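You operate a simulated robot arm through the tools that you are given. There is no shell and no other tool. Be economical: measure what you need, move in short steps, check, and stop when the job is done.

The job below is to be done with a simulated robot arm. You get a single attempt, and the scene is never put back.

TASK
Clamp the small roller between its stops, its black ring at N6.
Fine: slide each stop up to the roller, then lock it with the knob at N22 or N23.

It is judged by the outcome, as a careful person would: the job done as asked, and still so three seconds after it is handed in. It fails if anything else is knocked over, pushed out of place, dropped, spilled or broken.

THE ROBOT
A 6-joint arm with a two-finger parallel gripper, fixed in place. Base frame: the origin is at the foot of the arm, x ahead of it, y to its left, z up; the work surface is at about z = 0.808. Readings come in m, degrees, newtons and seconds.
With the tool pointing down near the work surface it reaches from about 0.24 to 0.64 m from the base axis. Its first joint turns from -66.0 to 66.0 degrees. Payload 2.7 kg.
The tool frame sits at the grasp point between the pads (the TCP): z along the fingers, y along the line on which they close. The tips reach 0.023 m beyond it. Largest opening 0.094 m; finger width 0.038, thickness 0.01; the body of the gripper, 0.054 by 0.096 m, starts 0.039 m behind the TCP.
Orientation is that of the tool frame in the base frame, as [roll, pitch, yaw] about the fixed x, y, z axes, in that order (R = Rz(yaw) Ry(pitch) Rx(roll)). With the fingers straight down and closing along the base's y, the tool's x points along the base's -x, its y along +y and its z along -z.

THE INTERFACE
- The arm moves only by the tool jog_arm. Its arguments are lists of equal length, an entry for each row: "rotation": the turn, a rotation vector about the tool's x, y, z in units of 180 degrees (1.0 is 180 degrees), a list of three; "dp": the shift along the tool's x, y, z in units of 500 mm (1.0 is 500 mm), a list of three; "jaw": the finger opening in m, from 0 to 0.094. In form: {"rotation": [[wx, wy, wz], ...], "dp": [[tx, ty, tz], ...], "jaw": [jaw, ...]}. A call has 1 to 20 rows; each row is the pose to reach, as a shift and turn from the pose commanded when the call began, along the tool's axes at that moment. A call with a number of a shift or a turn outside -1 to 1 is refused whole. A row lasts 0.2 s, in which the tool goes at most 0.05 m and 8.6 degrees; a call with a longer step from one row to the next is refused whole, and so is a gripper value outside its range. A pose out of reach is approached as far as the arm can. The call stops where the force on the tool passes 40 N (or 10 N more than at its start, if that is more) or the arm is blocked; 0.2 s more then pass. Each finger travels about 0.045 m/s and halts on what it meets, pressing with about 38 N; the grip force reading is that of the motor and also rises with nothing between the fingers. The clock runs only during rows and for 0.2 s after the last one: add rows that repeat a pose to give the fingers time. It gives the time, the measured TCP pose, the force on the tool (base axes), the opening and the grip force at its end, in the units of the frame above (readings bear some noise).
- Cameras (640 x 400 px; columns grow to the right, rows downward): "scene" is fixed at [0.0787, -0.449, 1.3955]; the picture's right is [0.72, -0.69, 0.00], its down [-0.40, -0.42, -0.81] and it looks along [0.56, 0.59, -0.58] (base axes); focal length 343 px, centre (320, 200). "wrist" rides on the gripper at [0.086, 0.016, -0.074] in the tool frame; the picture's right is [-0.18, 0.98, 0.00], its down [-0.58, -0.11, -0.81] and it looks along [-0.79, -0.15, 0.59] (tool axes); focal length 243 px, centre (320, 200). There is no depth. A picture from a camera that has moved, and an enlarged one, comes with that camera's place and axes in the base frame and with its lens. The place of the scene camera against the robot may be out by one fixed shift of up to 0.018 m in any direction.
- capture(camera): a new picture of that camera. No time passes.
- inspect(camera, box): a new picture of the part [left, top, right, bottom] of that camera's present view, enlarged. No time passes.
- finish_job(): hands the job in; it is judged then, once.

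Go step by step. Nothing tells you positions but the pictures and the camera data: compare them with the known pose of the tool, close in by small moves and look again before you grip or let go. The budget is 120 turns and 64 pictures, counting those below and the enlarged ones. Unless the task says otherwise, let go and move clear before handing in, and close with one line.

The tools are called as a command line: name --argument value ..., lists and objects as JSON in quotes. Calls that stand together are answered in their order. jog_arm: Moves the arm, as the interface text tells. Its arguments: {"type":"object","properties":{"rotation":{"type":"array"},"dp":{"type":"array"},"jaw":{"type":"array"}},"required":["rotation","dp","jaw"]} The other tools are called the same way: capture (camera) takes a picture; inspect (camera, box) takes an enlarged picture of a part of a camera's view; finish_job () hands the job in.

At the start:

```text
time: 0.0
tcp_pos: [0.4406, 0.1971, 1.1248]
tool_rot: [-179.9, 0.1, 179.9]
wrist_force: [-1.1, -0.5, 1.1]
opening: 0.0943
grip_force: 0.0
```

scene: 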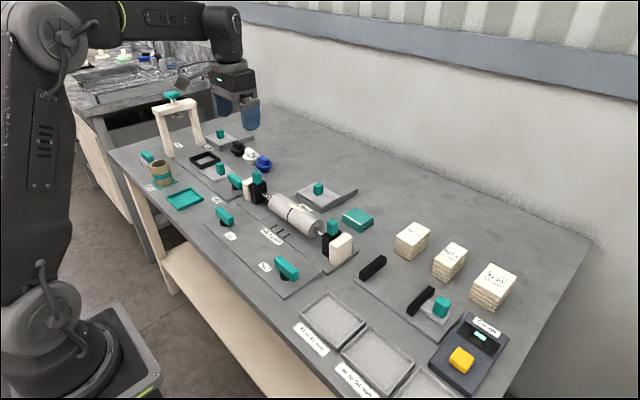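
wrist: 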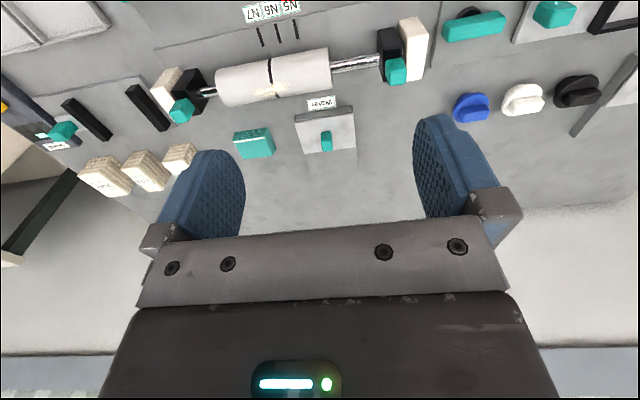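

I see a roller on a fixture with two black stops with teal tabs, marks N5 N6 N7, and several knobs. I'll look closer first.

inspect --camera "scene" --box '[200, 150, 370, 300]'

inspect --camera "wrist" --box '[140, 0, 460, 170]'

inspect --camera "scene" --box '[130, 80, 290, 220]'

```text
2.67 times, centred on (285, 225) of scene
camera zoom: at [0.0787, -0.449, 1.3955], right [0.72, -0.69, 0.0], down [-0.4, -0.42, -0.81], along [0.56, 0.59, -0.58], focal length 915 px, centre (413, 133)
```

zoom: 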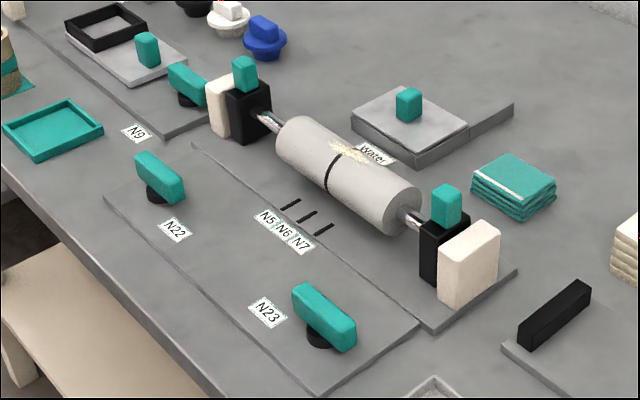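

```text
2.00 times, centred on (300, 85) of wrist
camera zoom: at [0.3536, 0.214, 1.2007], right [0.18, 0.98, 0.0], down [0.58, -0.11, 0.81], along [0.79, -0.15, -0.59], focal length 485 px, centre (360, 430)
```

zoom: 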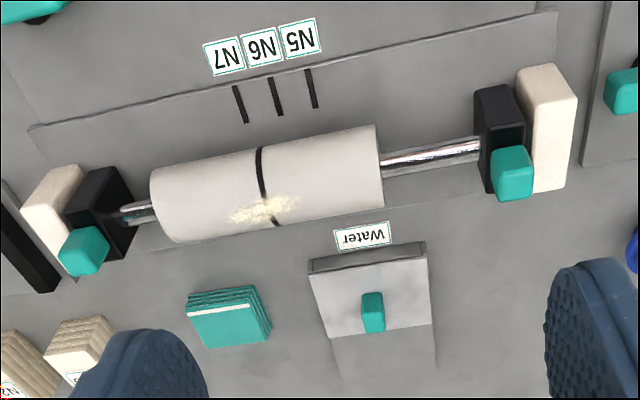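

```text
2.86 times, centred on (210, 150) of scene
camera zoom: at [0.0787, -0.449, 1.3955], right [0.72, -0.69, 0.0], down [-0.4, -0.42, -0.81], along [0.56, 0.59, -0.58], focal length 980 px, centre (634, 343)
```

zoom: 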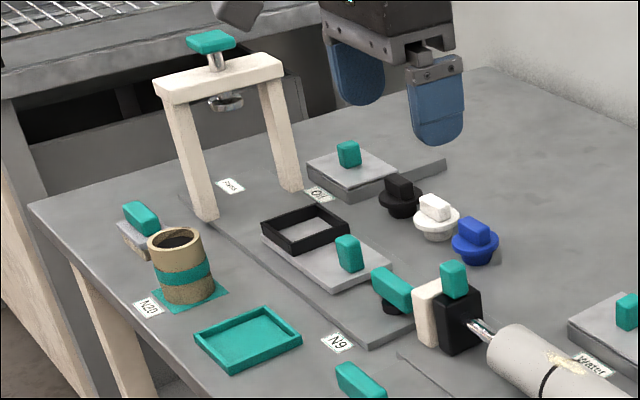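

The roller rides on a shaft along y at x≈0.51, with its ring at y≈0.11; N6 is at y≈0.13. I'll back off to get a better look at the knobs and stops.

jog_arm --rotation '[[0, 0, 0], [0, 0, 0], [0, 0, 0], [0, 0, 0]]' --dp '[[0.05, -0.045, 0.01], [0.1, -0.09, 0.02], [0.16, -0.14, 0.04], [0.16, -0.14, 0.04]]' --jaw '[0.094, 0.094, 0.094, 0.094]'

capture --camera "wrist"

```text
time: 1.0
tcp_pos: [0.3591, 0.1265, 1.1051]
tool_rot: [-180.0, 0.1, 180.0]
wrist_force: [0.3, 0.0, 0.3]
opening: 0.094
grip_force: 0.1
```

```text
58 pictures are left
camera wrist: at [0.2727, 0.1433, 1.1799], right [0.18, 0.98, 0.0], down [0.58, -0.11, 0.81], along [0.79, -0.15, -0.59], focal length 243 px, centre (320, 200)
```

wrist: 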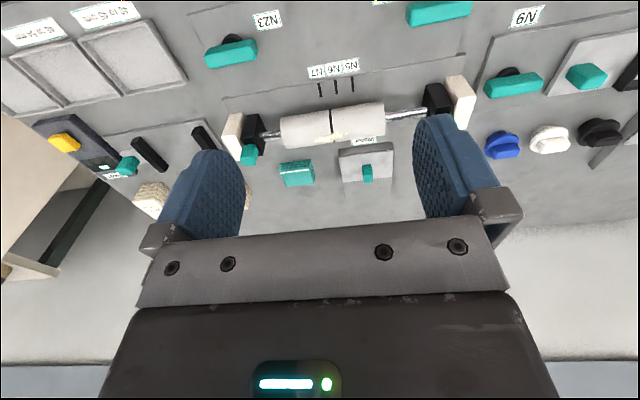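

inspect --camera "wrist" --box '[190, 0, 510, 200]'

inspect --camera "scene" --box '[290, 200, 370, 280]'

inspect --camera "scene" --box '[200, 160, 300, 250]'

```text
2.00 times, centred on (350, 100) of wrist
camera zoom: at [0.2727, 0.1433, 1.1799], right [0.18, 0.98, 0.0], down [0.58, -0.11, 0.81], along [0.79, -0.15, -0.59], focal length 485 px, centre (260, 400)
```

zoom: 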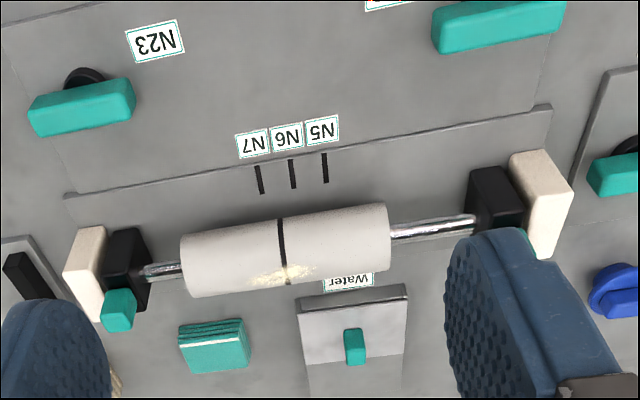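

```text
5.00 times, centred on (330, 240) of scene
camera zoom: at [0.0787, -0.4491, 1.3955], right [0.72, -0.69, 0.0], down [-0.4, -0.42, -0.81], along [0.56, 0.59, -0.58], focal length 1716 px, centre (270, 0)
```

zoom: 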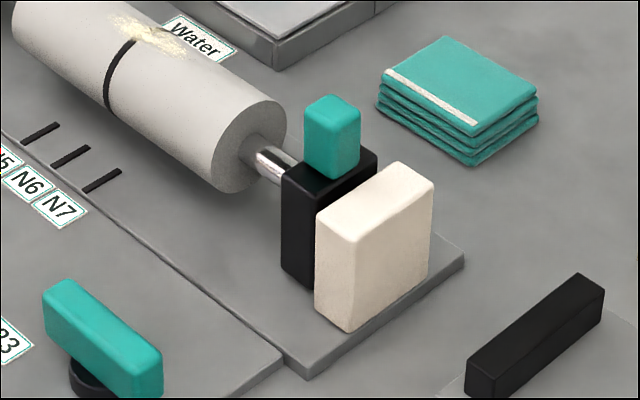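

```text
4.44 times, centred on (250, 205) of scene
camera zoom: at [0.0787, -0.4491, 1.3955], right [0.72, -0.69, 0.0], down [-0.4, -0.42, -0.81], along [0.56, 0.59, -0.58], focal length 1525 px, centre (631, 178)
```

zoom: 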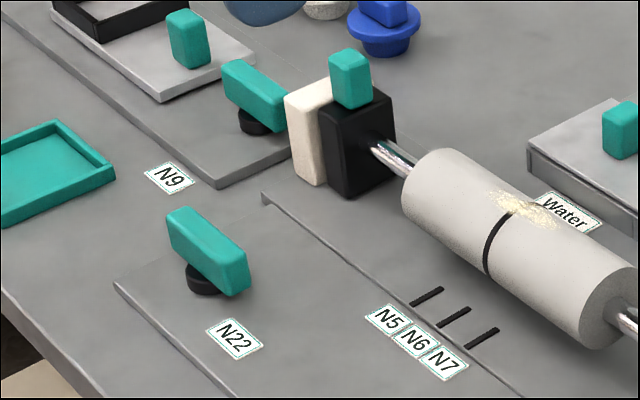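

The roller's axis is at x≈0.517, z≈0.852 with radius 0.026, and the y− stop's tab is near (0.517, −0.02, 0.885). I'll go above that tab.

jog_arm --rotation '[[0, 0, 0], [0, 0, 0], [0, 0, 0], [0, 0, 0], [0, 0, 0], [0, 0, 0], [0, 0, 0]]' --dp '[[-0.053, -0.049, 0.035], [-0.106, -0.098, 0.07], [-0.158, -0.147, 0.105], [-0.211, -0.195, 0.14], [-0.263, -0.244, 0.175], [-0.316, -0.293, 0.21], [-0.316, -0.293, 0.21]]' --jaw '[0.094, 0.094, 0.094, 0.094, 0.094, 0.094, 0.094]'

capture --camera "wrist"

```text
time: 2.6
tcp_pos: [0.5187, -0.0186, 1.0005]
tool_rot: [179.9, 0.1, 180.0]
wrist_force: [-0.8, -0.4, 0.2]
opening: 0.0942
grip_force: 0.0
```

```text
54 pictures are left
camera wrist: at [0.4321, -0.0028, 1.0754], right [0.18, 0.98, 0.0], down [0.58, -0.11, 0.81], along [0.79, -0.15, -0.59], focal length 243 px, centre (320, 200)
```

wrist: 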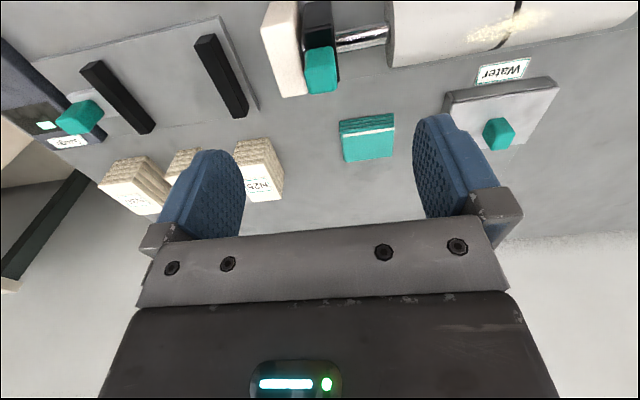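

inspect --camera "wrist" --box '[250, 0, 410, 100]'

```text
4.00 times, centred on (330, 50) of wrist
camera zoom: at [0.4321, -0.0028, 1.0754], right [0.18, 0.98, 0.0], down [0.58, -0.11, 0.81], along [0.79, -0.15, -0.59], focal length 970 px, centre (280, 800)
```

zoom: 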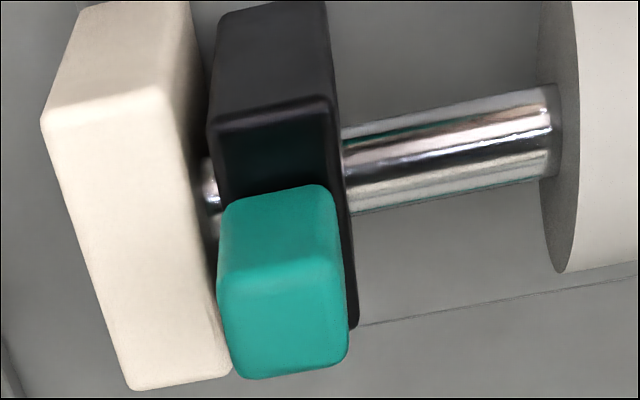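

The TCP is centred over the tab at (0.52, −0.019). I'll descend so the fingertips stay just above the roller top, with the jaws partly closed.

jog_arm --rotation '[[0, 0, 0], [0, 0, 0], [0, 0, 0], [0, 0, 0], [0, 0, 0], [0, 0, 0]]' --dp '[[0, 0, 0.04], [0, 0, 0.08], [0, 0, 0.12], [0, 0, 0.15], [0, 0, 0.18], [0, 0, 0.18]]' --jaw '[0.08, 0.06, 0.05, 0.05, 0.05, 0.05]'

capture --camera "wrist"

inspect --camera "scene" --box '[280, 190, 380, 280]'

```text
time: 4.0
tcp_pos: [0.5199, -0.0197, 0.9097]
tool_rot: [-179.9, 0.2, 180.0]
wrist_force: [-0.5, -0.1, -0.3]
opening: 0.0498
grip_force: 0.0
```

```text
52 pictures are left
camera wrist: at [0.432, -0.0024, 0.9852], right [0.18, 0.98, 0.0], down [0.58, -0.11, 0.81], along [0.79, -0.15, -0.59], focal length 243 px, centre (320, 200)
```

wrist: 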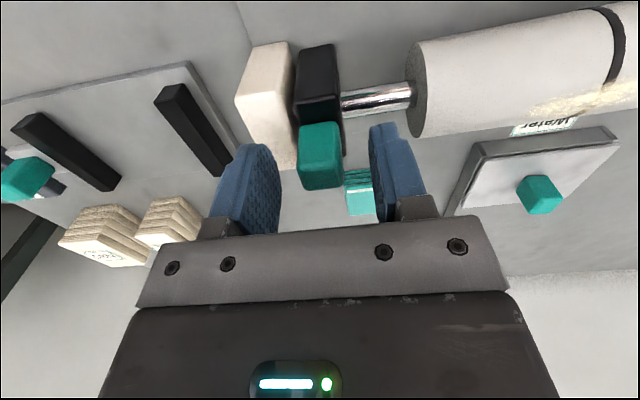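

```text
4.44 times, centred on (330, 235) of scene
camera zoom: at [0.0787, -0.449, 1.3955], right [0.72, -0.69, 0.0], down [-0.4, -0.42, -0.81], along [0.56, 0.59, -0.58], focal length 1525 px, centre (276, 44)
```

zoom: 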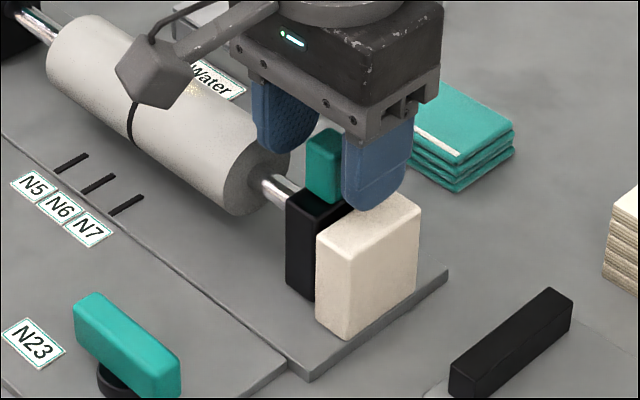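

The tab sits between the fingers. I'll go 4 mm lower and close on it.

jog_arm --rotation '[[0, 0, 0], [0, 0, 0], [0, 0, 0], [0, 0, 0], [0, 0, 0]]' --dp '[[0, 0, 0.008], [0, 0, 0.008], [0, 0, 0.008], [0, 0, 0.008], [0, 0, 0.008]]' --jaw '[0.05, 0.035, 0.02, 0.015, 0.015]'

capture --camera "wrist"

```text
time: 5.2
tcp_pos: [0.5185, -0.0183, 0.9059]
tool_rot: [-180.0, 0.0, 180.0]
wrist_force: [-0.1, 5.4, -0.5]
opening: 0.0217
grip_force: 45.1
```

```text
50 pictures are left
camera wrist: at [0.432, -0.0022, 0.9815], right [0.18, 0.98, 0.0], down [0.58, -0.11, 0.81], along [0.79, -0.15, -0.59], focal length 243 px, centre (320, 200)
```

wrist: 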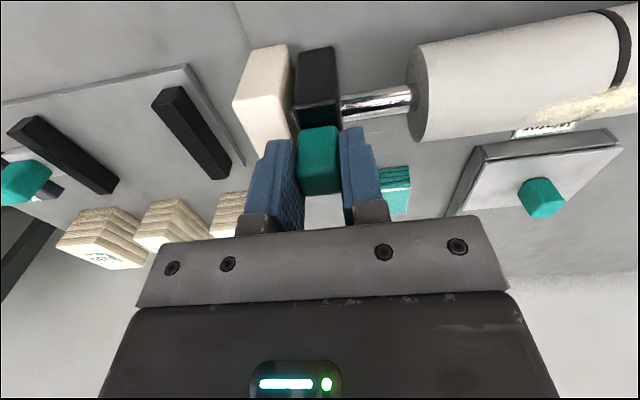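

The stop is gripped, with about 43 mm to the roller. I'll slide it +y by 20 mm to check that it moves freely.

jog_arm --rotation '[[0, 0, 0], [0, 0, 0], [0, 0, 0], [0, 0, 0], [0, 0, 0]]' --dp '[[0, 0.01, 0], [0, 0.02, 0], [0, 0.03, 0], [0, 0.04, 0], [0, 0.04, 0]]' --jaw '[0.015, 0.015, 0.015, 0.015, 0.015]'

capture --camera "wrist"

```text
time: 6.4
tcp_pos: [0.5199, -0.0001, 0.907]
tool_rot: [-180.0, 0.1, -179.9]
wrist_force: [3.5, 0.0, -5.9]
opening: 0.0219
grip_force: 45.0
```

```text
49 pictures are left
camera wrist: at [0.432, 0.0175, 0.9815], right [0.18, 0.98, 0.0], down [0.58, -0.11, 0.81], along [0.79, -0.15, -0.59], focal length 243 px, centre (320, 200)
```

wrist: 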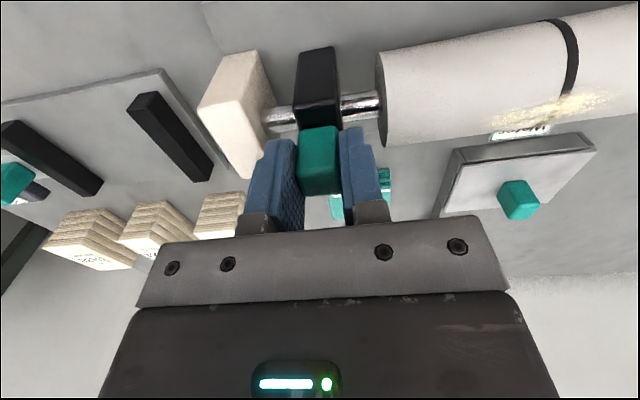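

It slides freely. I'll continue another 34 mm in small steps, so it just pushes the roller.

jog_arm --rotation '[[0, 0, 0], [0, 0, 0], [0, 0, 0], [0, 0, 0], [0, 0, 0], [0, 0, 0], [0, 0, 0], [0, 0, 0]]' --dp '[[0, 0.01, 0], [0, 0.02, 0], [0, 0.03, 0], [0, 0.04, 0], [0, 0.05, 0], [0, 0.06, 0], [0, 0.068, 0], [0, 0.068, 0]]' --jaw '[0.015, 0.015, 0.015, 0.015, 0.015, 0.015, 0.015, 0.015]'

capture --camera "wrist"

inspect --camera "scene" --box '[250, 180, 350, 260]'

```text
time: 8.2
tcp_pos: [0.5181, 0.0348, 0.9064]
tool_rot: [-179.9, 0.0, -180.0]
wrist_force: [2.6, 0.4, -9.3]
opening: 0.022
grip_force: 44.7
```

```text
48 pictures are left
camera wrist: at [0.4321, 0.0518, 0.9816], right [0.18, 0.98, 0.0], down [0.58, -0.11, 0.81], along [0.79, -0.15, -0.59], focal length 243 px, centre (320, 200)
```

wrist: 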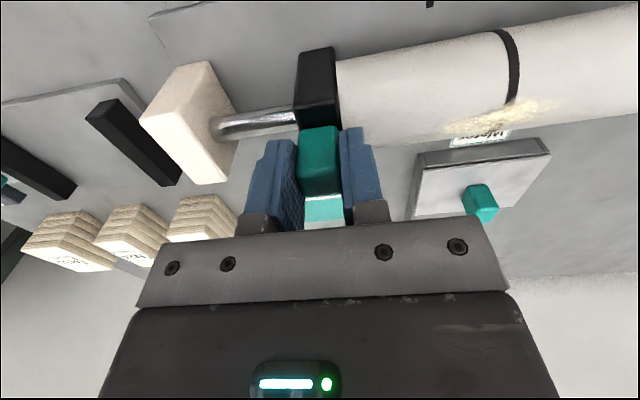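

```text
5.00 times, centred on (300, 220) of scene
camera zoom: at [0.079, -0.449, 1.3955], right [0.72, -0.69, 0.0], down [-0.4, -0.42, -0.81], along [0.56, 0.59, -0.58], focal length 1716 px, centre (420, 100)
```

zoom: 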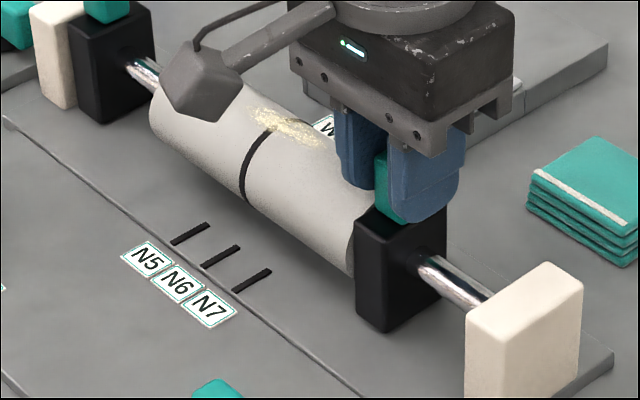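

The stop has met the roller. I'll release, rise, and put the camera in the N6 plane (y≈0.13) to check the ring against the tick without parallax.

jog_arm --rotation '[[0, 0, 0], [0, 0, 0], [0, 0, 0], [0, 0, 0], [0, 0, 0], [0, 0, 0], [0, 0, 0], [0, 0, 0], [0, 0, 0]]' --dp '[[0, 0, 0], [0, 0, 0], [0, 0, -0.06], [0, 0, -0.12], [0.05, 0.04, -0.18], [0.1, 0.08, -0.21], [0.15, 0.12, -0.23], [0.2, 0.158, -0.24], [0.2, 0.158, -0.24]]' --jaw '[0.03, 0.04, 0.05, 0.06, 0.07, 0.08, 0.094, 0.094, 0.094]'

inspect --camera "wrist" --box '[200, 0, 440, 150]'

```text
time: 10.2
tcp_pos: [0.4192, 0.1145, 1.0266]
tool_rot: [180.0, 0.1, -179.9]
wrist_force: [-1.1, -0.3, -0.2]
opening: 0.0938
grip_force: 0.1
```

```text
2.67 times, centred on (320, 75) of wrist
camera zoom: at [0.3316, 0.1306, 1.1016], right [0.18, 0.98, 0.0], down [0.58, -0.11, 0.81], along [0.79, -0.15, -0.59], focal length 647 px, centre (320, 533)
```

zoom: 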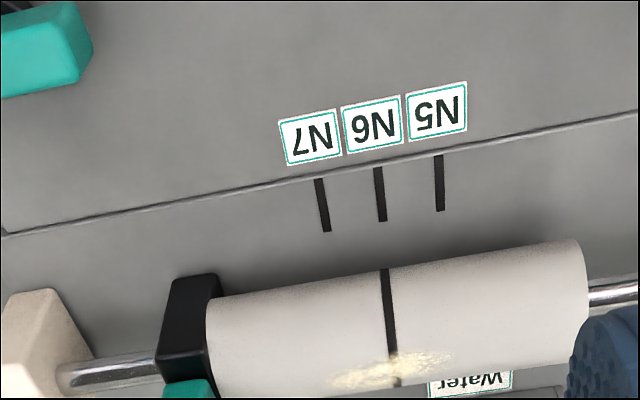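

inspect --camera "wrist" --box '[310, 50, 390, 150]'

```text
4.00 times, centred on (350, 100) of wrist
camera zoom: at [0.3316, 0.1306, 1.1016], right [0.18, 0.98, 0.0], down [0.58, -0.11, 0.81], along [0.79, -0.15, -0.59], focal length 970 px, centre (200, 600)
```

zoom: 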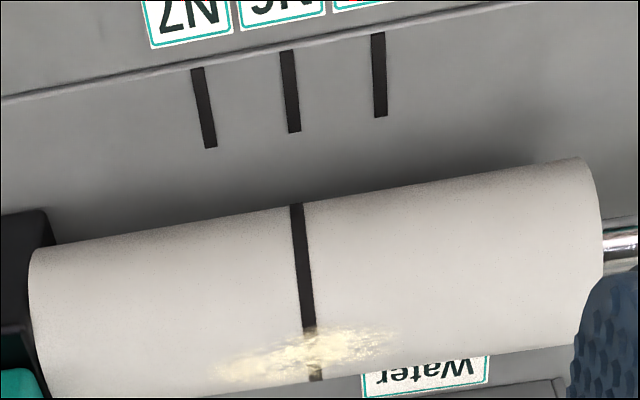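

Seen in-plane, the ring is about 1.5 mm short (−y) of N6. I'll regrip the stop and push it 1.5 mm further.

jog_arm --rotation '[[0, 0, 0], [0, 0, 0], [0, 0, 0], [0, 0, 0], [0, 0, 0], [0, 0, 0], [0, 0, 0]]' --dp '[[-0.05, -0.04, 0.01], [-0.1, -0.08, 0.03], [-0.15, -0.12, 0.06], [-0.2, -0.158, 0.12], [-0.2, -0.158, 0.18], [-0.2, -0.158, 0.24], [-0.2, -0.158, 0.24]]' --jaw '[0.09, 0.08, 0.07, 0.06, 0.05, 0.05, 0.05]'

jog_arm --rotation '[[0, 0, 0], [0, 0, 0], [0, 0, 0], [0, 0, 0], [0, 0, 0], [0, 0, 0], [0, 0, 0]]' --dp '[[0, 0, 0], [0, 0, 0], [0, 0, 0], [0, 0, 0], [0, 0.0015, 0], [0, 0.003, 0], [0, 0.003, 0]]' --jaw '[0.035, 0.025, 0.015, 0.015, 0.015, 0.015, 0.015]'

jog_arm --rotation '[[0, 0, 0], [0, 0, 0], [0, 0, 0], [0, 0, 0], [0, 0, 0], [0, 0, 0], [0, 0, 0], [0, 0, 0], [0, 0, 0]]' --dp '[[0, 0, 0], [0, 0, 0], [0, 0, -0.06], [0, 0, -0.12], [0.05, 0.04, -0.18], [0.1, 0.08, -0.21], [0.15, 0.12, -0.23], [0.2, 0.158, -0.24], [0.2, 0.158, -0.24]]' --jaw '[0.03, 0.04, 0.05, 0.06, 0.07, 0.08, 0.094, 0.094, 0.094]'

inspect --camera "wrist" --box '[310, 50, 390, 150]'

```text
time: 11.8
tcp_pos: [0.5203, 0.035, 0.9067]
tool_rot: [180.0, 0.2, 180.0]
wrist_force: [-0.5, 0.8, 0.0]
opening: 0.05
grip_force: 0.0
```

```text
time: 13.4
tcp_pos: [0.5192, 0.0371, 0.9094]
tool_rot: [-180.0, 0.1, -179.9]
wrist_force: [-0.9, -2.4, 5.2]
opening: 0.0218
grip_force: 45.1
```

```text
time: 15.4
tcp_pos: [0.4179, 0.1167, 1.0273]
tool_rot: [180.0, 0.0, -180.0]
wrist_force: [-0.1, 0.8, 0.0]
opening: 0.094
grip_force: 0.0
```

```text
4.00 times, centred on (350, 100) of wrist
camera zoom: at [0.3313, 0.1326, 1.1016], right [0.18, 0.98, 0.0], down [0.58, -0.11, 0.81], along [0.79, -0.15, -0.59], focal length 970 px, centre (200, 600)
```

zoom: 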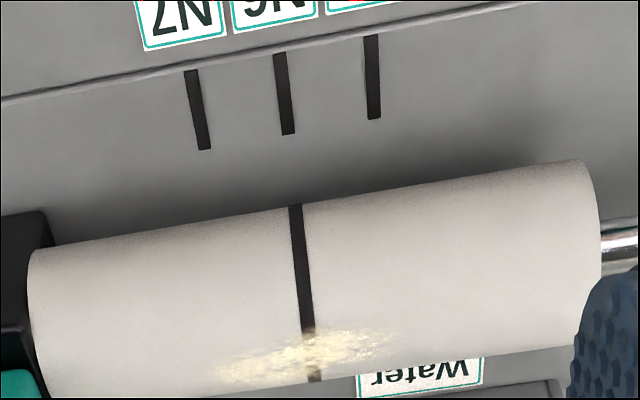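

The ring is now collinear with N6. Next is knob N23 at about (0.387, 0.008): I'll turn the wrist 90° so the jaws close across its bar, and move above it.

jog_arm --rotation '[[0, 0, -0.042], [0, 0, -0.084], [0, 0, -0.126], [0, 0, -0.168], [0, 0, -0.21], [0, 0, -0.252], [0, 0, -0.294], [0, 0, -0.336], [0, 0, -0.378], [0, 0, -0.42], [0, 0, -0.46], [0, 0, -0.5], [0, 0, -0.5]]' --dp '[[0.005, -0.018, 0], [0.01, -0.036, 0], [0.015, -0.054, 0], [0.02, -0.072, 0], [0.025, -0.09, 0], [0.031, -0.108, 0], [0.036, -0.126, 0], [0.041, -0.144, 0], [0.046, -0.162, 0], [0.052, -0.18, 0], [0.057, -0.198, 0], [0.062, -0.216, 0], [0.062, -0.216, 0]]' --jaw '[0.094, 0.094, 0.094, 0.094, 0.094, 0.094, 0.094, 0.094, 0.094, 0.094, 0.094, 0.094, 0.094]'

capture --camera "wrist"

```text
time: 18.2
tcp_pos: [0.3862, 0.0069, 1.0272]
tool_rot: [-179.8, 0.1, -89.9]
wrist_force: [0.4, 0.0, -0.2]
opening: 0.0942
grip_force: 0.1
```

```text
43 pictures are left
camera wrist: at [0.3708, -0.0791, 1.1018], right [-0.98, 0.18, 0.0], down [0.11, 0.58, 0.81], along [0.15, 0.79, -0.59], focal length 243 px, centre (320, 200)
```

wrist: 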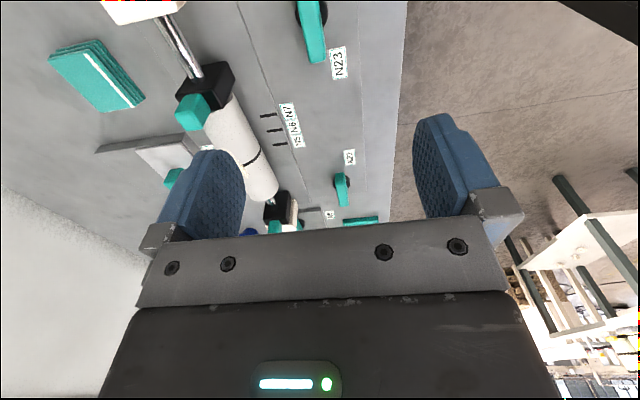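

inspect --camera "wrist" --box '[260, 0, 380, 75]'

inspect --camera "scene" --box '[240, 230, 320, 290]'

```text
5.33 times, centred on (320, 38) of wrist
camera zoom: at [0.3708, -0.0791, 1.1018], right [-0.98, 0.18, 0.0], down [0.11, 0.58, 0.81], along [0.15, 0.79, -0.59], focal length 1294 px, centre (320, 1067)
```

zoom: 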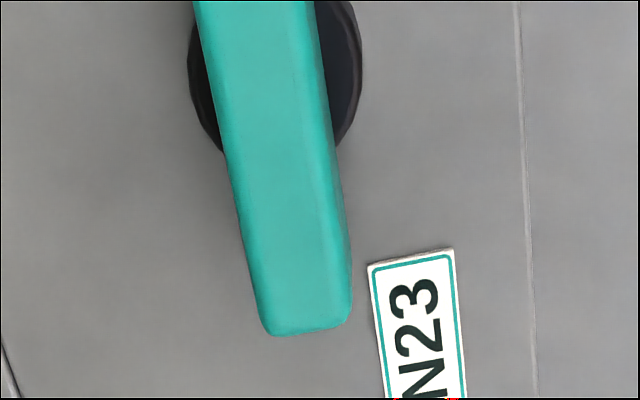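

```text
6.67 times, centred on (280, 260) of scene
camera zoom: at [0.0787, -0.4491, 1.3955], right [0.72, -0.69, 0.0], down [-0.4, -0.42, -0.81], along [0.56, 0.59, -0.58], focal length 2288 px, centre (587, -200)
```

zoom: 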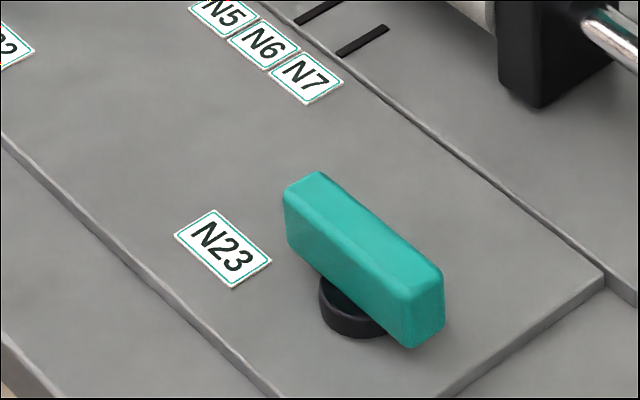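

The bar axis is at x≈0.392. I'll descend partway with the jaws open and look again.

jog_arm --rotation '[[0, 0, 0], [0, 0, 0], [0, 0, 0], [0, 0, 0], [0, 0, 0]]' --dp '[[0, -0.003, 0.06], [0, -0.006, 0.12], [0, -0.009, 0.18], [0, -0.012, 0.25], [0, -0.012, 0.25]]' --jaw '[0.094, 0.08, 0.07, 0.06, 0.06]'

capture --camera "wrist"

inspect --camera "scene" --box '[230, 200, 350, 290]'

```text
time: 19.4
tcp_pos: [0.3929, 0.0069, 0.9011]
tool_rot: [-179.9, 0.0, -90.0]
wrist_force: [-0.1, -0.1, 0.5]
opening: 0.0599
grip_force: 0.2
```

```text
40 pictures are left
camera wrist: at [0.3774, -0.0783, 0.9759], right [-0.98, 0.18, 0.0], down [0.11, 0.58, 0.81], along [0.15, 0.79, -0.59], focal length 243 px, centre (320, 200)
```

wrist: 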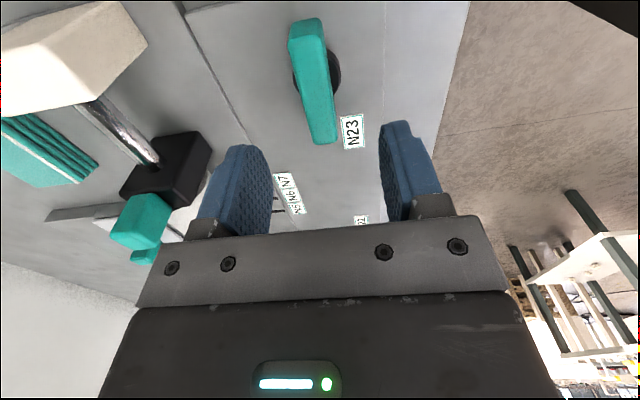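

```text
4.44 times, centred on (290, 245) of scene
camera zoom: at [0.0787, -0.449, 1.3955], right [0.72, -0.69, 0.0], down [-0.4, -0.42, -0.81], along [0.56, 0.59, -0.58], focal length 1525 px, centre (453, 0)
```

zoom: 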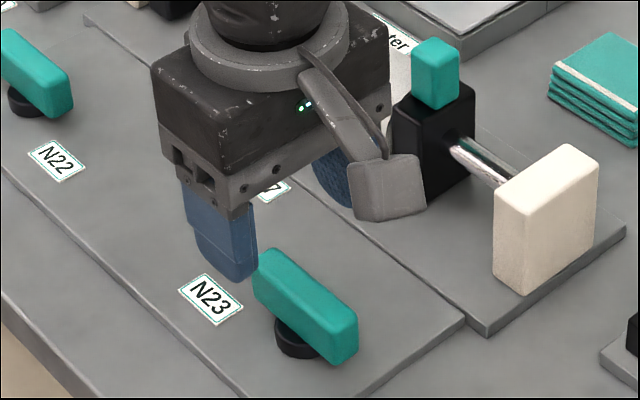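

inspect --camera "wrist" --box '[240, 0, 400, 160]'

```text
2.50 times, centred on (320, 80) of wrist
camera zoom: at [0.3774, -0.0783, 0.9759], right [-0.98, 0.18, 0.0], down [0.11, 0.58, 0.81], along [0.15, 0.79, -0.59], focal length 606 px, centre (320, 500)
```

zoom: 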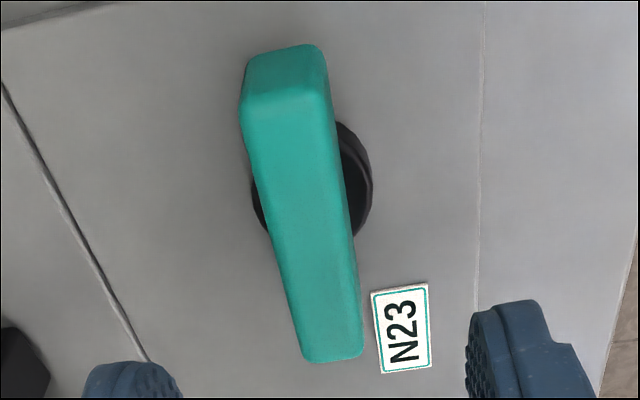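

The bar's top is at z≈0.843, centred near (0.393, −0.001). I'll descend around it and grip.

jog_arm --rotation '[[0, 0, 0], [0, 0, 0], [0, 0, 0], [0, 0, 0], [0, 0, 0], [0, 0, 0], [0, 0, 0], [0, 0, 0]]' --dp '[[0.016, 0, 0.03], [0.016, 0, 0.06], [0.016, 0, 0.09], [0.016, 0, 0.1], [0.016, 0, 0.1], [0.016, 0, 0.1], [0.016, 0, 0.1], [0.016, 0, 0.1]]' --jaw '[0.06, 0.06, 0.06, 0.05, 0.04, 0.03, 0.02, 0.012]'

capture --camera "wrist"

inspect --camera "scene" --box '[230, 200, 350, 290]'

```text
time: 21.2
tcp_pos: [0.3948, 0.0005, 0.8521]
tool_rot: [-179.8, -0.1, -90.0]
wrist_force: [4.2, 0.2, -2.6]
opening: 0.018
grip_force: 38.1
```

```text
37 pictures are left
camera wrist: at [0.3781, -0.0869, 0.9265], right [-0.98, 0.18, 0.0], down [0.11, 0.58, 0.81], along [0.15, 0.79, -0.59], focal length 243 px, centre (320, 200)
```

wrist: 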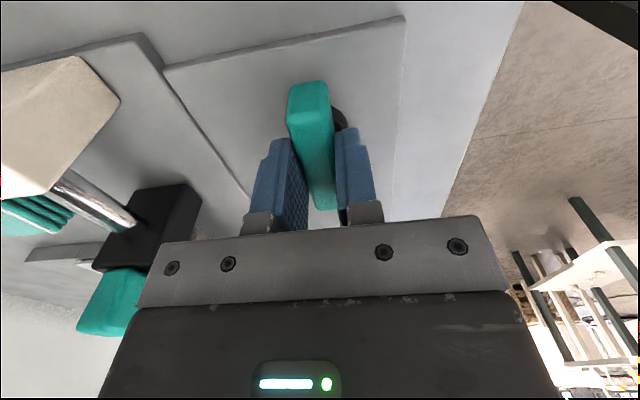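

```text
4.44 times, centred on (290, 245) of scene
camera zoom: at [0.0789, -0.4491, 1.3955], right [0.72, -0.69, 0.0], down [-0.4, -0.42, -0.81], along [0.56, 0.59, -0.58], focal length 1525 px, centre (453, 0)
```

zoom: 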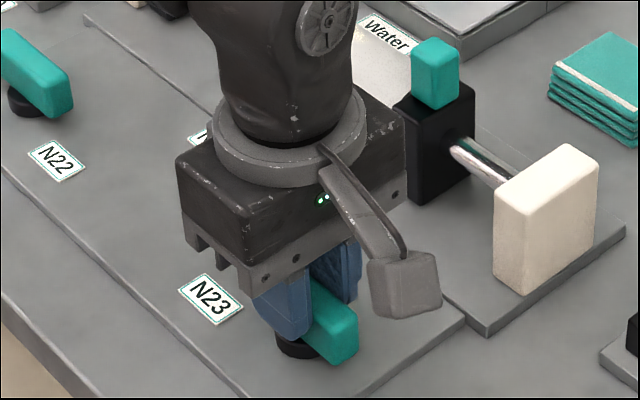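

The bar is gripped (18 mm). I'll try a clockwise turn of 30° first, watching the forces.

jog_arm --rotation '[[0, 0, 0.028], [0, 0, 0.056], [0, 0, 0.084], [0, 0, 0.112], [0, 0, 0.14], [0, 0, 0.167], [0, 0, 0.167]]' --dp '[[0, 0, 0], [0, 0, 0], [0, 0, 0], [0, 0, 0], [0, 0, 0], [0, 0, 0], [0, 0, 0]]' --jaw '[0.012, 0.012, 0.012, 0.012, 0.012, 0.012, 0.012]'

inspect --camera "scene" --box '[230, 200, 350, 290]'

```text
time: 22.8
tcp_pos: [0.3945, -0.0001, 0.8522]
tool_rot: [-179.8, 0.0, -119.3]
wrist_force: [5.6, 3.8, 1.6]
opening: 0.0414
grip_force: 45.1
```

```text
4.44 times, centred on (290, 245) of scene
camera zoom: at [0.0789, -0.4489, 1.3956], right [0.72, -0.69, 0.0], down [-0.4, -0.42, -0.81], along [0.56, 0.59, -0.58], focal length 1525 px, centre (453, 0)
```

zoom: 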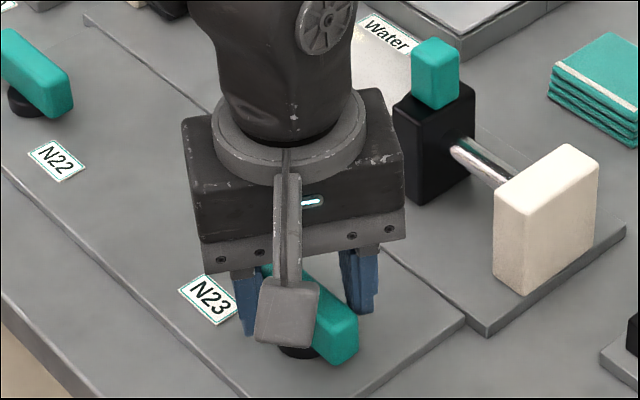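

The bar stayed put and pried the jaws open, so it's stopped in that direction. I'll return and try counter-clockwise.

jog_arm --rotation '[[0, 0, -0.028], [0, 0, -0.056], [0, 0, -0.084], [0, 0, -0.112], [0, 0, -0.14], [0, 0, -0.165], [0, 0, -0.165], [0, 0, -0.195], [0, 0, -0.223], [0, 0, -0.251], [0, 0, -0.279], [0, 0, -0.307], [0, 0, -0.33], [0, 0, -0.33]]' --dp '[[0, 0, 0], [0, 0, 0], [0, 0, 0], [0, 0, 0], [0, 0, 0], [0, 0, 0], [0, 0, 0], [0, 0, 0], [0, 0, 0], [0, 0, 0], [0, 0, 0], [0, 0, 0], [0, 0, 0], [0, 0, 0]]' --jaw '[0.012, 0.012, 0.012, 0.012, 0.012, 0.012, 0.012, 0.012, 0.012, 0.012, 0.012, 0.012, 0.012, 0.012]'

inspect --camera "scene" --box '[230, 200, 350, 290]'

```text
time: 25.8
tcp_pos: [0.3961, -0.0005, 0.8524]
tool_rot: [-179.9, 0.0, -60.7]
wrist_force: [18.8, -0.3, -2.0]
opening: 0.0179
grip_force: 45.4
```

```text
4.44 times, centred on (290, 245) of scene
camera zoom: at [0.0792, -0.449, 1.3955], right [0.72, -0.69, 0.0], down [-0.4, -0.42, -0.81], along [0.56, 0.59, -0.58], focal length 1525 px, centre (453, 0)
```

zoom: 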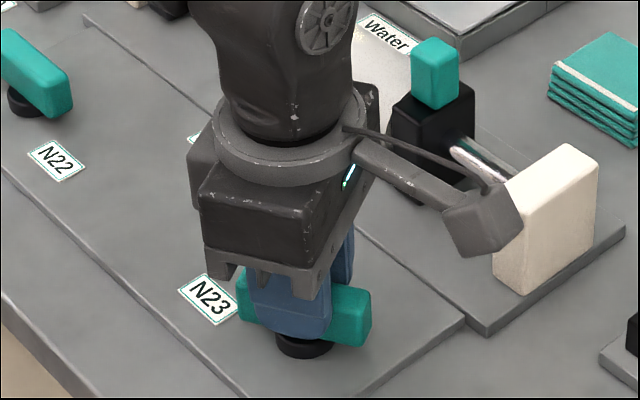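

It turns counter-clockwise. I'll continue towards 90°, shifting 1.5 mm in +x to relieve the side force.

jog_arm --rotation '[[0, 0, 0], [0, 0, -0.03], [0, 0, -0.06], [0, 0, -0.09], [0, 0, -0.12], [0, 0, -0.15], [0, 0, -0.18], [0, 0, -0.18]]' --dp '[[0.0015, -0.0026, 0], [0.0015, -0.0026, 0], [0.0015, -0.0026, 0], [0.0015, -0.0026, 0], [0.0015, -0.0026, 0], [0.0015, -0.0026, 0], [0.0015, -0.0026, 0], [0.0015, -0.0026, 0]]' --jaw '[0.012, 0.012, 0.012, 0.012, 0.012, 0.012, 0.012, 0.012]'

inspect --camera "scene" --box '[230, 200, 350, 290]'

```text
time: 27.6
tcp_pos: [0.3956, -0.0008, 0.8526]
tool_rot: [-179.9, -0.2, -28.1]
wrist_force: [1.6, 13.8, 21.5]
opening: 0.018
grip_force: 45.4
```

```text
4.44 times, centred on (290, 245) of scene
camera zoom: at [0.0785, -0.4487, 1.3957], right [0.72, -0.69, 0.0], down [-0.4, -0.42, -0.81], along [0.56, 0.59, -0.58], focal length 1525 px, centre (453, 0)
```

zoom: 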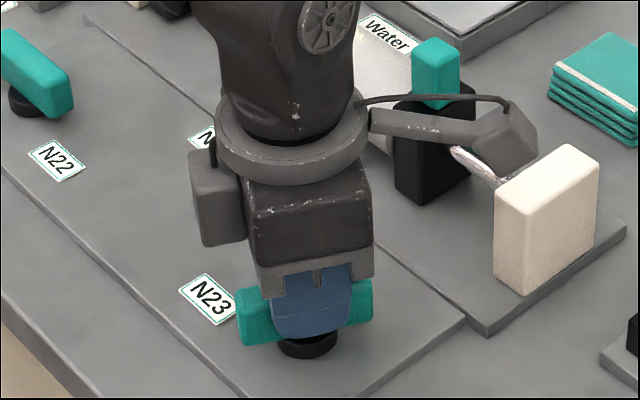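

jog_arm --rotation '[[0, 0, 0], [0, 0, -0.03], [0, 0, -0.06], [0, 0, -0.09], [0, 0, -0.12], [0, 0, -0.15], [0, 0, -0.15]]' --dp '[[-0.001, -0.0018, -0.002], [-0.001, -0.0018, -0.002], [-0.001, -0.0018, -0.002], [-0.001, -0.0018, -0.002], [-0.001, -0.0018, -0.002], [-0.001, -0.0018, -0.002], [-0.001, -0.0018, -0.002]]' --jaw '[0.012, 0.012, 0.012, 0.012, 0.012, 0.012, 0.012]'

inspect --camera "scene" --box '[230, 180, 350, 290]'

capture --camera "wrist"

```text
time: 29.2
tcp_pos: [0.3962, -0.0007, 0.8532]
tool_rot: [-180.0, -0.2, -1.1]
wrist_force: [9.4, -0.3, -22.3]
opening: 0.0178
grip_force: 45.2
```

```text
3.64 times, centred on (290, 235) of scene
camera zoom: at [0.0793, -0.4491, 1.3955], right [0.72, -0.69, 0.0], down [-0.4, -0.42, -0.81], along [0.56, 0.59, -0.58], focal length 1248 px, centre (429, 73)
```

zoom: 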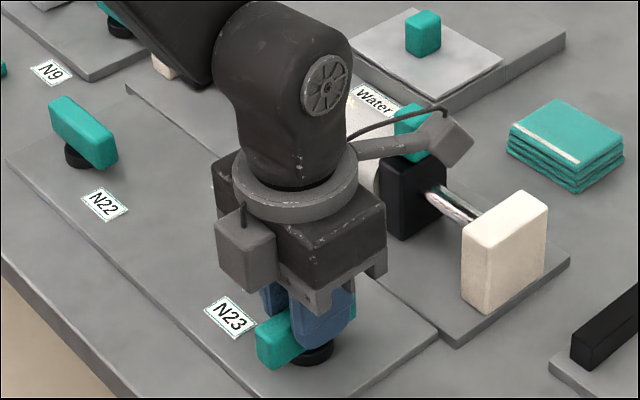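

```text
31 pictures are left
camera wrist: at [0.4816, -0.0174, 0.9271], right [-0.2, -0.98, 0.0], down [-0.58, 0.12, 0.81], along [-0.79, 0.16, -0.59], focal length 243 px, centre (320, 200)
```

wrist: 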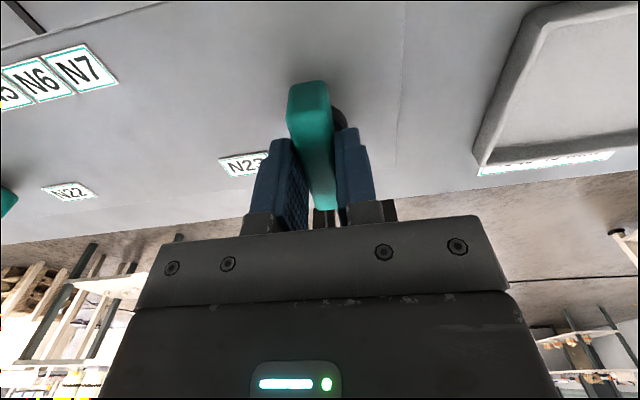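

The bar has turned 90°. I'll nudge it a little further to feel whether it's at its end stop.

jog_arm --rotation '[[0, 0, -0.02], [0, 0, -0.04], [0, 0, -0.06], [0, 0, -0.06]]' --dp '[[0, 0, 0.001], [0, 0, 0.001], [0, 0, 0.001], [0, 0, 0.001]]' --jaw '[0.012, 0.012, 0.012, 0.012]'

inspect --camera "scene" --box '[230, 180, 350, 290]'

```text
time: 29.6
tcp_pos: [0.3957, -0.0, 0.8524]
tool_rot: [179.5, -0.2, 0.1]
wrist_force: [6.5, -5.8, -4.8]
opening: 0.0177
grip_force: 44.9
out of reach, approached as far as the arm can: row 1
stopped in row 1: the force on the tool passed its limit (the readings are from after the stop); the commanded pose is now the measured one
```

```text
3.64 times, centred on (290, 235) of scene
camera zoom: at [0.079, -0.4492, 1.3955], right [0.72, -0.69, 0.0], down [-0.4, -0.42, -0.81], along [0.56, 0.59, -0.58], focal length 1248 px, centre (429, 73)
```

zoom: 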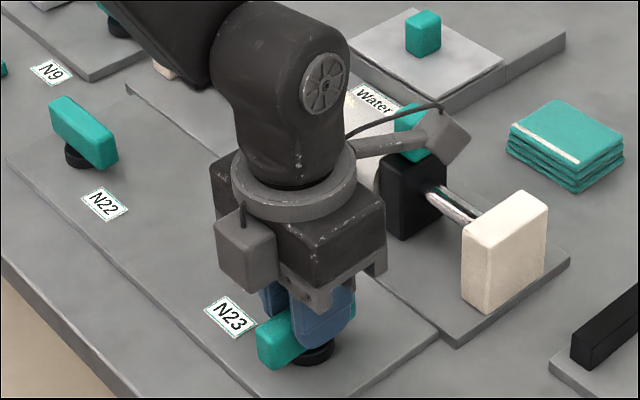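

The wrist joint is at its limit. I'll release, rise, unwind the wrist to its home yaw, and check the knob and the roller.

jog_arm --rotation '[[0, 0, 0], [0, 0, 0], [0, 0, 0], [0, 0, 0], [0, 0, 0], [0, 0, 0.04], [0, 0, 0.08], [0, 0, 0.12], [0, 0, 0.16], [0, 0, 0.2], [0, 0, 0.24], [0, 0, 0.28], [0, 0, 0.32], [0, 0, 0.36], [0, 0, 0.4], [0, 0, 0.44], [0, 0, 0.48], [0, 0, 0.5]]' --dp '[[0, 0, 0], [0, 0, 0], [0, 0, 0], [0, 0, -0.08], [0, 0, -0.16], [0, 0, -0.22], [0, 0, -0.24], [0, 0, -0.24], [0, 0, -0.24], [0, 0, -0.24], [0, 0, -0.24], [0, 0, -0.24], [0, 0, -0.24], [0, 0, -0.24], [0, 0, -0.24], [0, 0, -0.24], [0, 0, -0.24], [0, 0, -0.24]]' --jaw '[0.03, 0.045, 0.06, 0.06, 0.06, 0.06, 0.06, 0.06, 0.06, 0.06, 0.06, 0.06, 0.06, 0.06, 0.06, 0.06, 0.06, 0.06]'

jog_arm --rotation '[[0, 0, 0.04], [0, 0, 0.08], [0, 0, 0.12], [0, 0, 0.16], [0, 0, 0.2], [0, 0, 0.24], [0, 0, 0.28], [0, 0, 0.32], [0, 0, 0.36], [0, 0, 0.4], [0, 0, 0.44], [0, 0, 0.48], [0, 0, 0.5], [0, 0, 0.5]]' --dp '[[0, 0, 0], [0, 0, 0], [0, 0, 0], [0, 0, 0], [0, 0, 0], [0, 0, 0], [0, 0, 0], [0, 0, 0], [0, 0, 0], [0, 0, 0], [0, 0, 0], [0, 0, 0], [0, 0, 0], [0, 0, 0]]' --jaw '[0.06, 0.06, 0.06, 0.06, 0.06, 0.06, 0.06, 0.06, 0.06, 0.06, 0.06, 0.06, 0.06, 0.06]'

capture --camera "wrist"

capture --camera "scene"

```text
time: 33.4
tcp_pos: [0.3939, 0.0014, 0.9719]
tool_rot: [-179.8, -0.5, -89.9]
wrist_force: [-0.4, -0.1, 0.1]
opening: 0.0602
grip_force: 0.0
```

```text
time: 36.4
tcp_pos: [0.3949, 0.0021, 0.9731]
tool_rot: [-179.5, 0.2, -179.9]
wrist_force: [0.0, 0.0, 0.0]
opening: 0.0601
grip_force: 0.0
```

```text
29 pictures are left
camera wrist: at [0.3082, 0.0192, 1.0471], right [0.18, 0.98, -0.01], down [0.58, -0.1, 0.81], along [0.79, -0.15, -0.59], focal length 243 px, centre (320, 200)
```

wrist: 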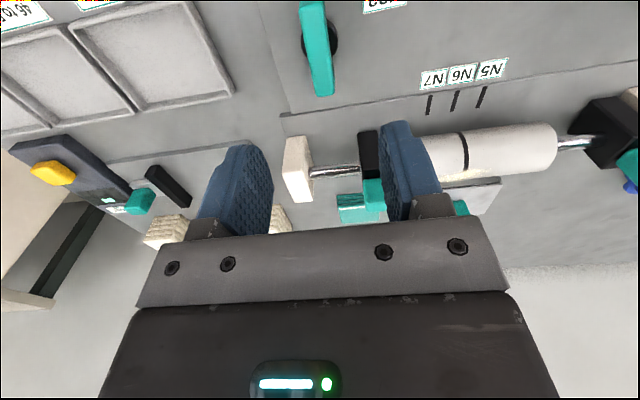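

```text
28 pictures are left
```

scene: 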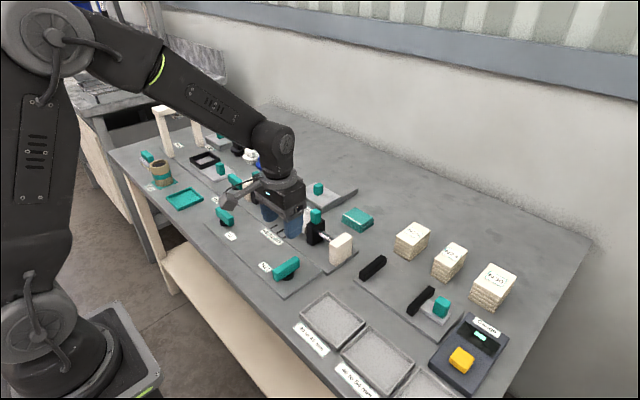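

Now I'll check that the knob is fully home: regrip the bar from this yaw and nudge it counter-clockwise.

jog_arm --rotation '[[0, 0, 0], [0, 0, 0], [0, 0, 0], [0, 0, 0], [0, 0, 0], [0, 0, 0], [0, 0, 0], [0, 0, 0], [0, 0, 0]]' --dp '[[0, 0, 0.08], [0, 0, 0.16], [0, 0, 0.2], [0, 0, 0.236], [0, 0, 0.236], [0, 0, 0.236], [0, 0, 0.236], [0, 0, 0.236], [0, 0, 0.236]]' --jaw '[0.06, 0.06, 0.06, 0.06, 0.05, 0.04, 0.03, 0.02, 0.012]'

jog_arm --rotation '[[0, 0, -0.02], [0, 0, -0.04], [0, 0, -0.06], [0, 0, -0.08], [0, 0, -0.1], [0, 0, -0.1], [0, 0, -0.1]]' --dp '[[0, 0, 0], [0, 0, 0], [0, 0, 0], [0, 0, 0], [0, 0, 0], [0, 0, 0], [0, 0, 0]]' --jaw '[0.012, 0.012, 0.012, 0.012, 0.012, 0.012, 0.012]'

```text
time: 38.4
tcp_pos: [0.3963, 0.0003, 0.854]
tool_rot: [-179.5, 0.2, -179.9]
wrist_force: [0.5, -6.7, -1.3]
opening: 0.018
grip_force: 36.2
```

```text
time: 40.0
tcp_pos: [0.3948, 0.0004, 0.8535]
tool_rot: [-179.5, 0.0, -162.2]
wrist_force: [-4.8, -15.1, 1.9]
opening: 0.0308
grip_force: 45.2
```

The jaws were pried open, so the knob is against its end stop at 90°. I'll release, rise, and go above the +y stop's tab near (0.518, 0.28).

jog_arm --rotation '[[0, 0, 0.03], [0, 0, 0.06], [0, 0, 0.1], [0, 0, 0.1], [0, 0, 0.1], [0, 0, 0.1], [0, 0, 0.1], [0, 0, 0.1]]' --dp '[[0, 0, 0], [0, 0, 0], [0, 0, 0], [0, 0, 0], [0, 0, 0], [0, 0, -0.09], [0, 0, -0.18], [0, 0, -0.26]]' --jaw '[0.012, 0.012, 0.02, 0.04, 0.06, 0.06, 0.06, 0.06]'

jog_arm --rotation '[[0.0, 0, 0], [0, 0, 0], [0, 0, 0], [0, 0, 0], [0, 0, 0], [0, 0, 0], [0, 0, 0], [0, 0, 0], [0, 0, 0]]' --dp '[[-0.03, 0.07, -0.01], [-0.06, 0.14, -0.02], [-0.09, 0.21, -0.03], [-0.12, 0.28, -0.04], [-0.15, 0.35, -0.04], [-0.18, 0.42, -0.04], [-0.21, 0.49, -0.04], [-0.243, 0.556, -0.04], [-0.243, 0.556, -0.04]]' --jaw '[0.06, 0.06, 0.06, 0.06, 0.06, 0.06, 0.06, 0.06, 0.06]'

capture --camera "wrist"

```text
time: 41.8
tcp_pos: [0.3961, 0.0012, 0.9855]
tool_rot: [-179.5, 0.0, -179.7]
wrist_force: [0.3, -0.2, -1.2]
opening: 0.06
grip_force: 0.1
```

```text
time: 43.8
tcp_pos: [0.5165, 0.2803, 1.0029]
tool_rot: [-179.6, 0.2, -179.9]
wrist_force: [-0.9, -0.1, -0.6]
opening: 0.0599
grip_force: 0.1
```

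```text
27 pictures are left
camera wrist: at [0.4295, 0.298, 1.0776], right [0.18, 0.98, -0.01], down [0.58, -0.1, 0.81], along [0.79, -0.15, -0.59], focal length 243 px, centre (320, 200)
```

wrist: 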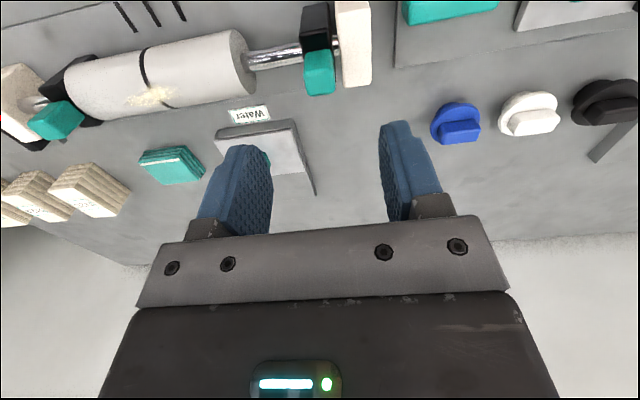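

Aligned over the +y tab. I'll descend and grip as before.

jog_arm --rotation '[[0, 0, 0], [0, 0, 0], [0, 0, 0], [0, 0, 0], [0, 0, 0], [0, 0, 0]]' --dp '[[-0.006, -0.002, 0.05], [-0.006, -0.002, 0.1], [-0.006, -0.002, 0.14], [-0.006, -0.002, 0.17], [-0.006, -0.002, 0.192], [-0.006, -0.002, 0.192]]' --jaw '[0.05, 0.05, 0.05, 0.05, 0.05, 0.05]'

capture --camera "wrist"

```text
time: 45.2
tcp_pos: [0.5195, 0.2786, 0.9058]
tool_rot: [-179.5, 0.1, -179.9]
wrist_force: [0.6, 0.1, 0.4]
opening: 0.0499
grip_force: 0.0
```

```text
26 pictures are left
camera wrist: at [0.4322, 0.2958, 0.9804], right [0.18, 0.98, -0.01], down [0.58, -0.1, 0.81], along [0.79, -0.15, -0.59], focal length 243 px, centre (320, 200)
```

wrist: 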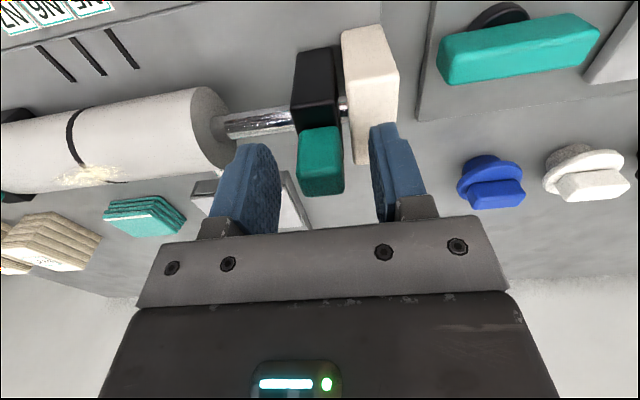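

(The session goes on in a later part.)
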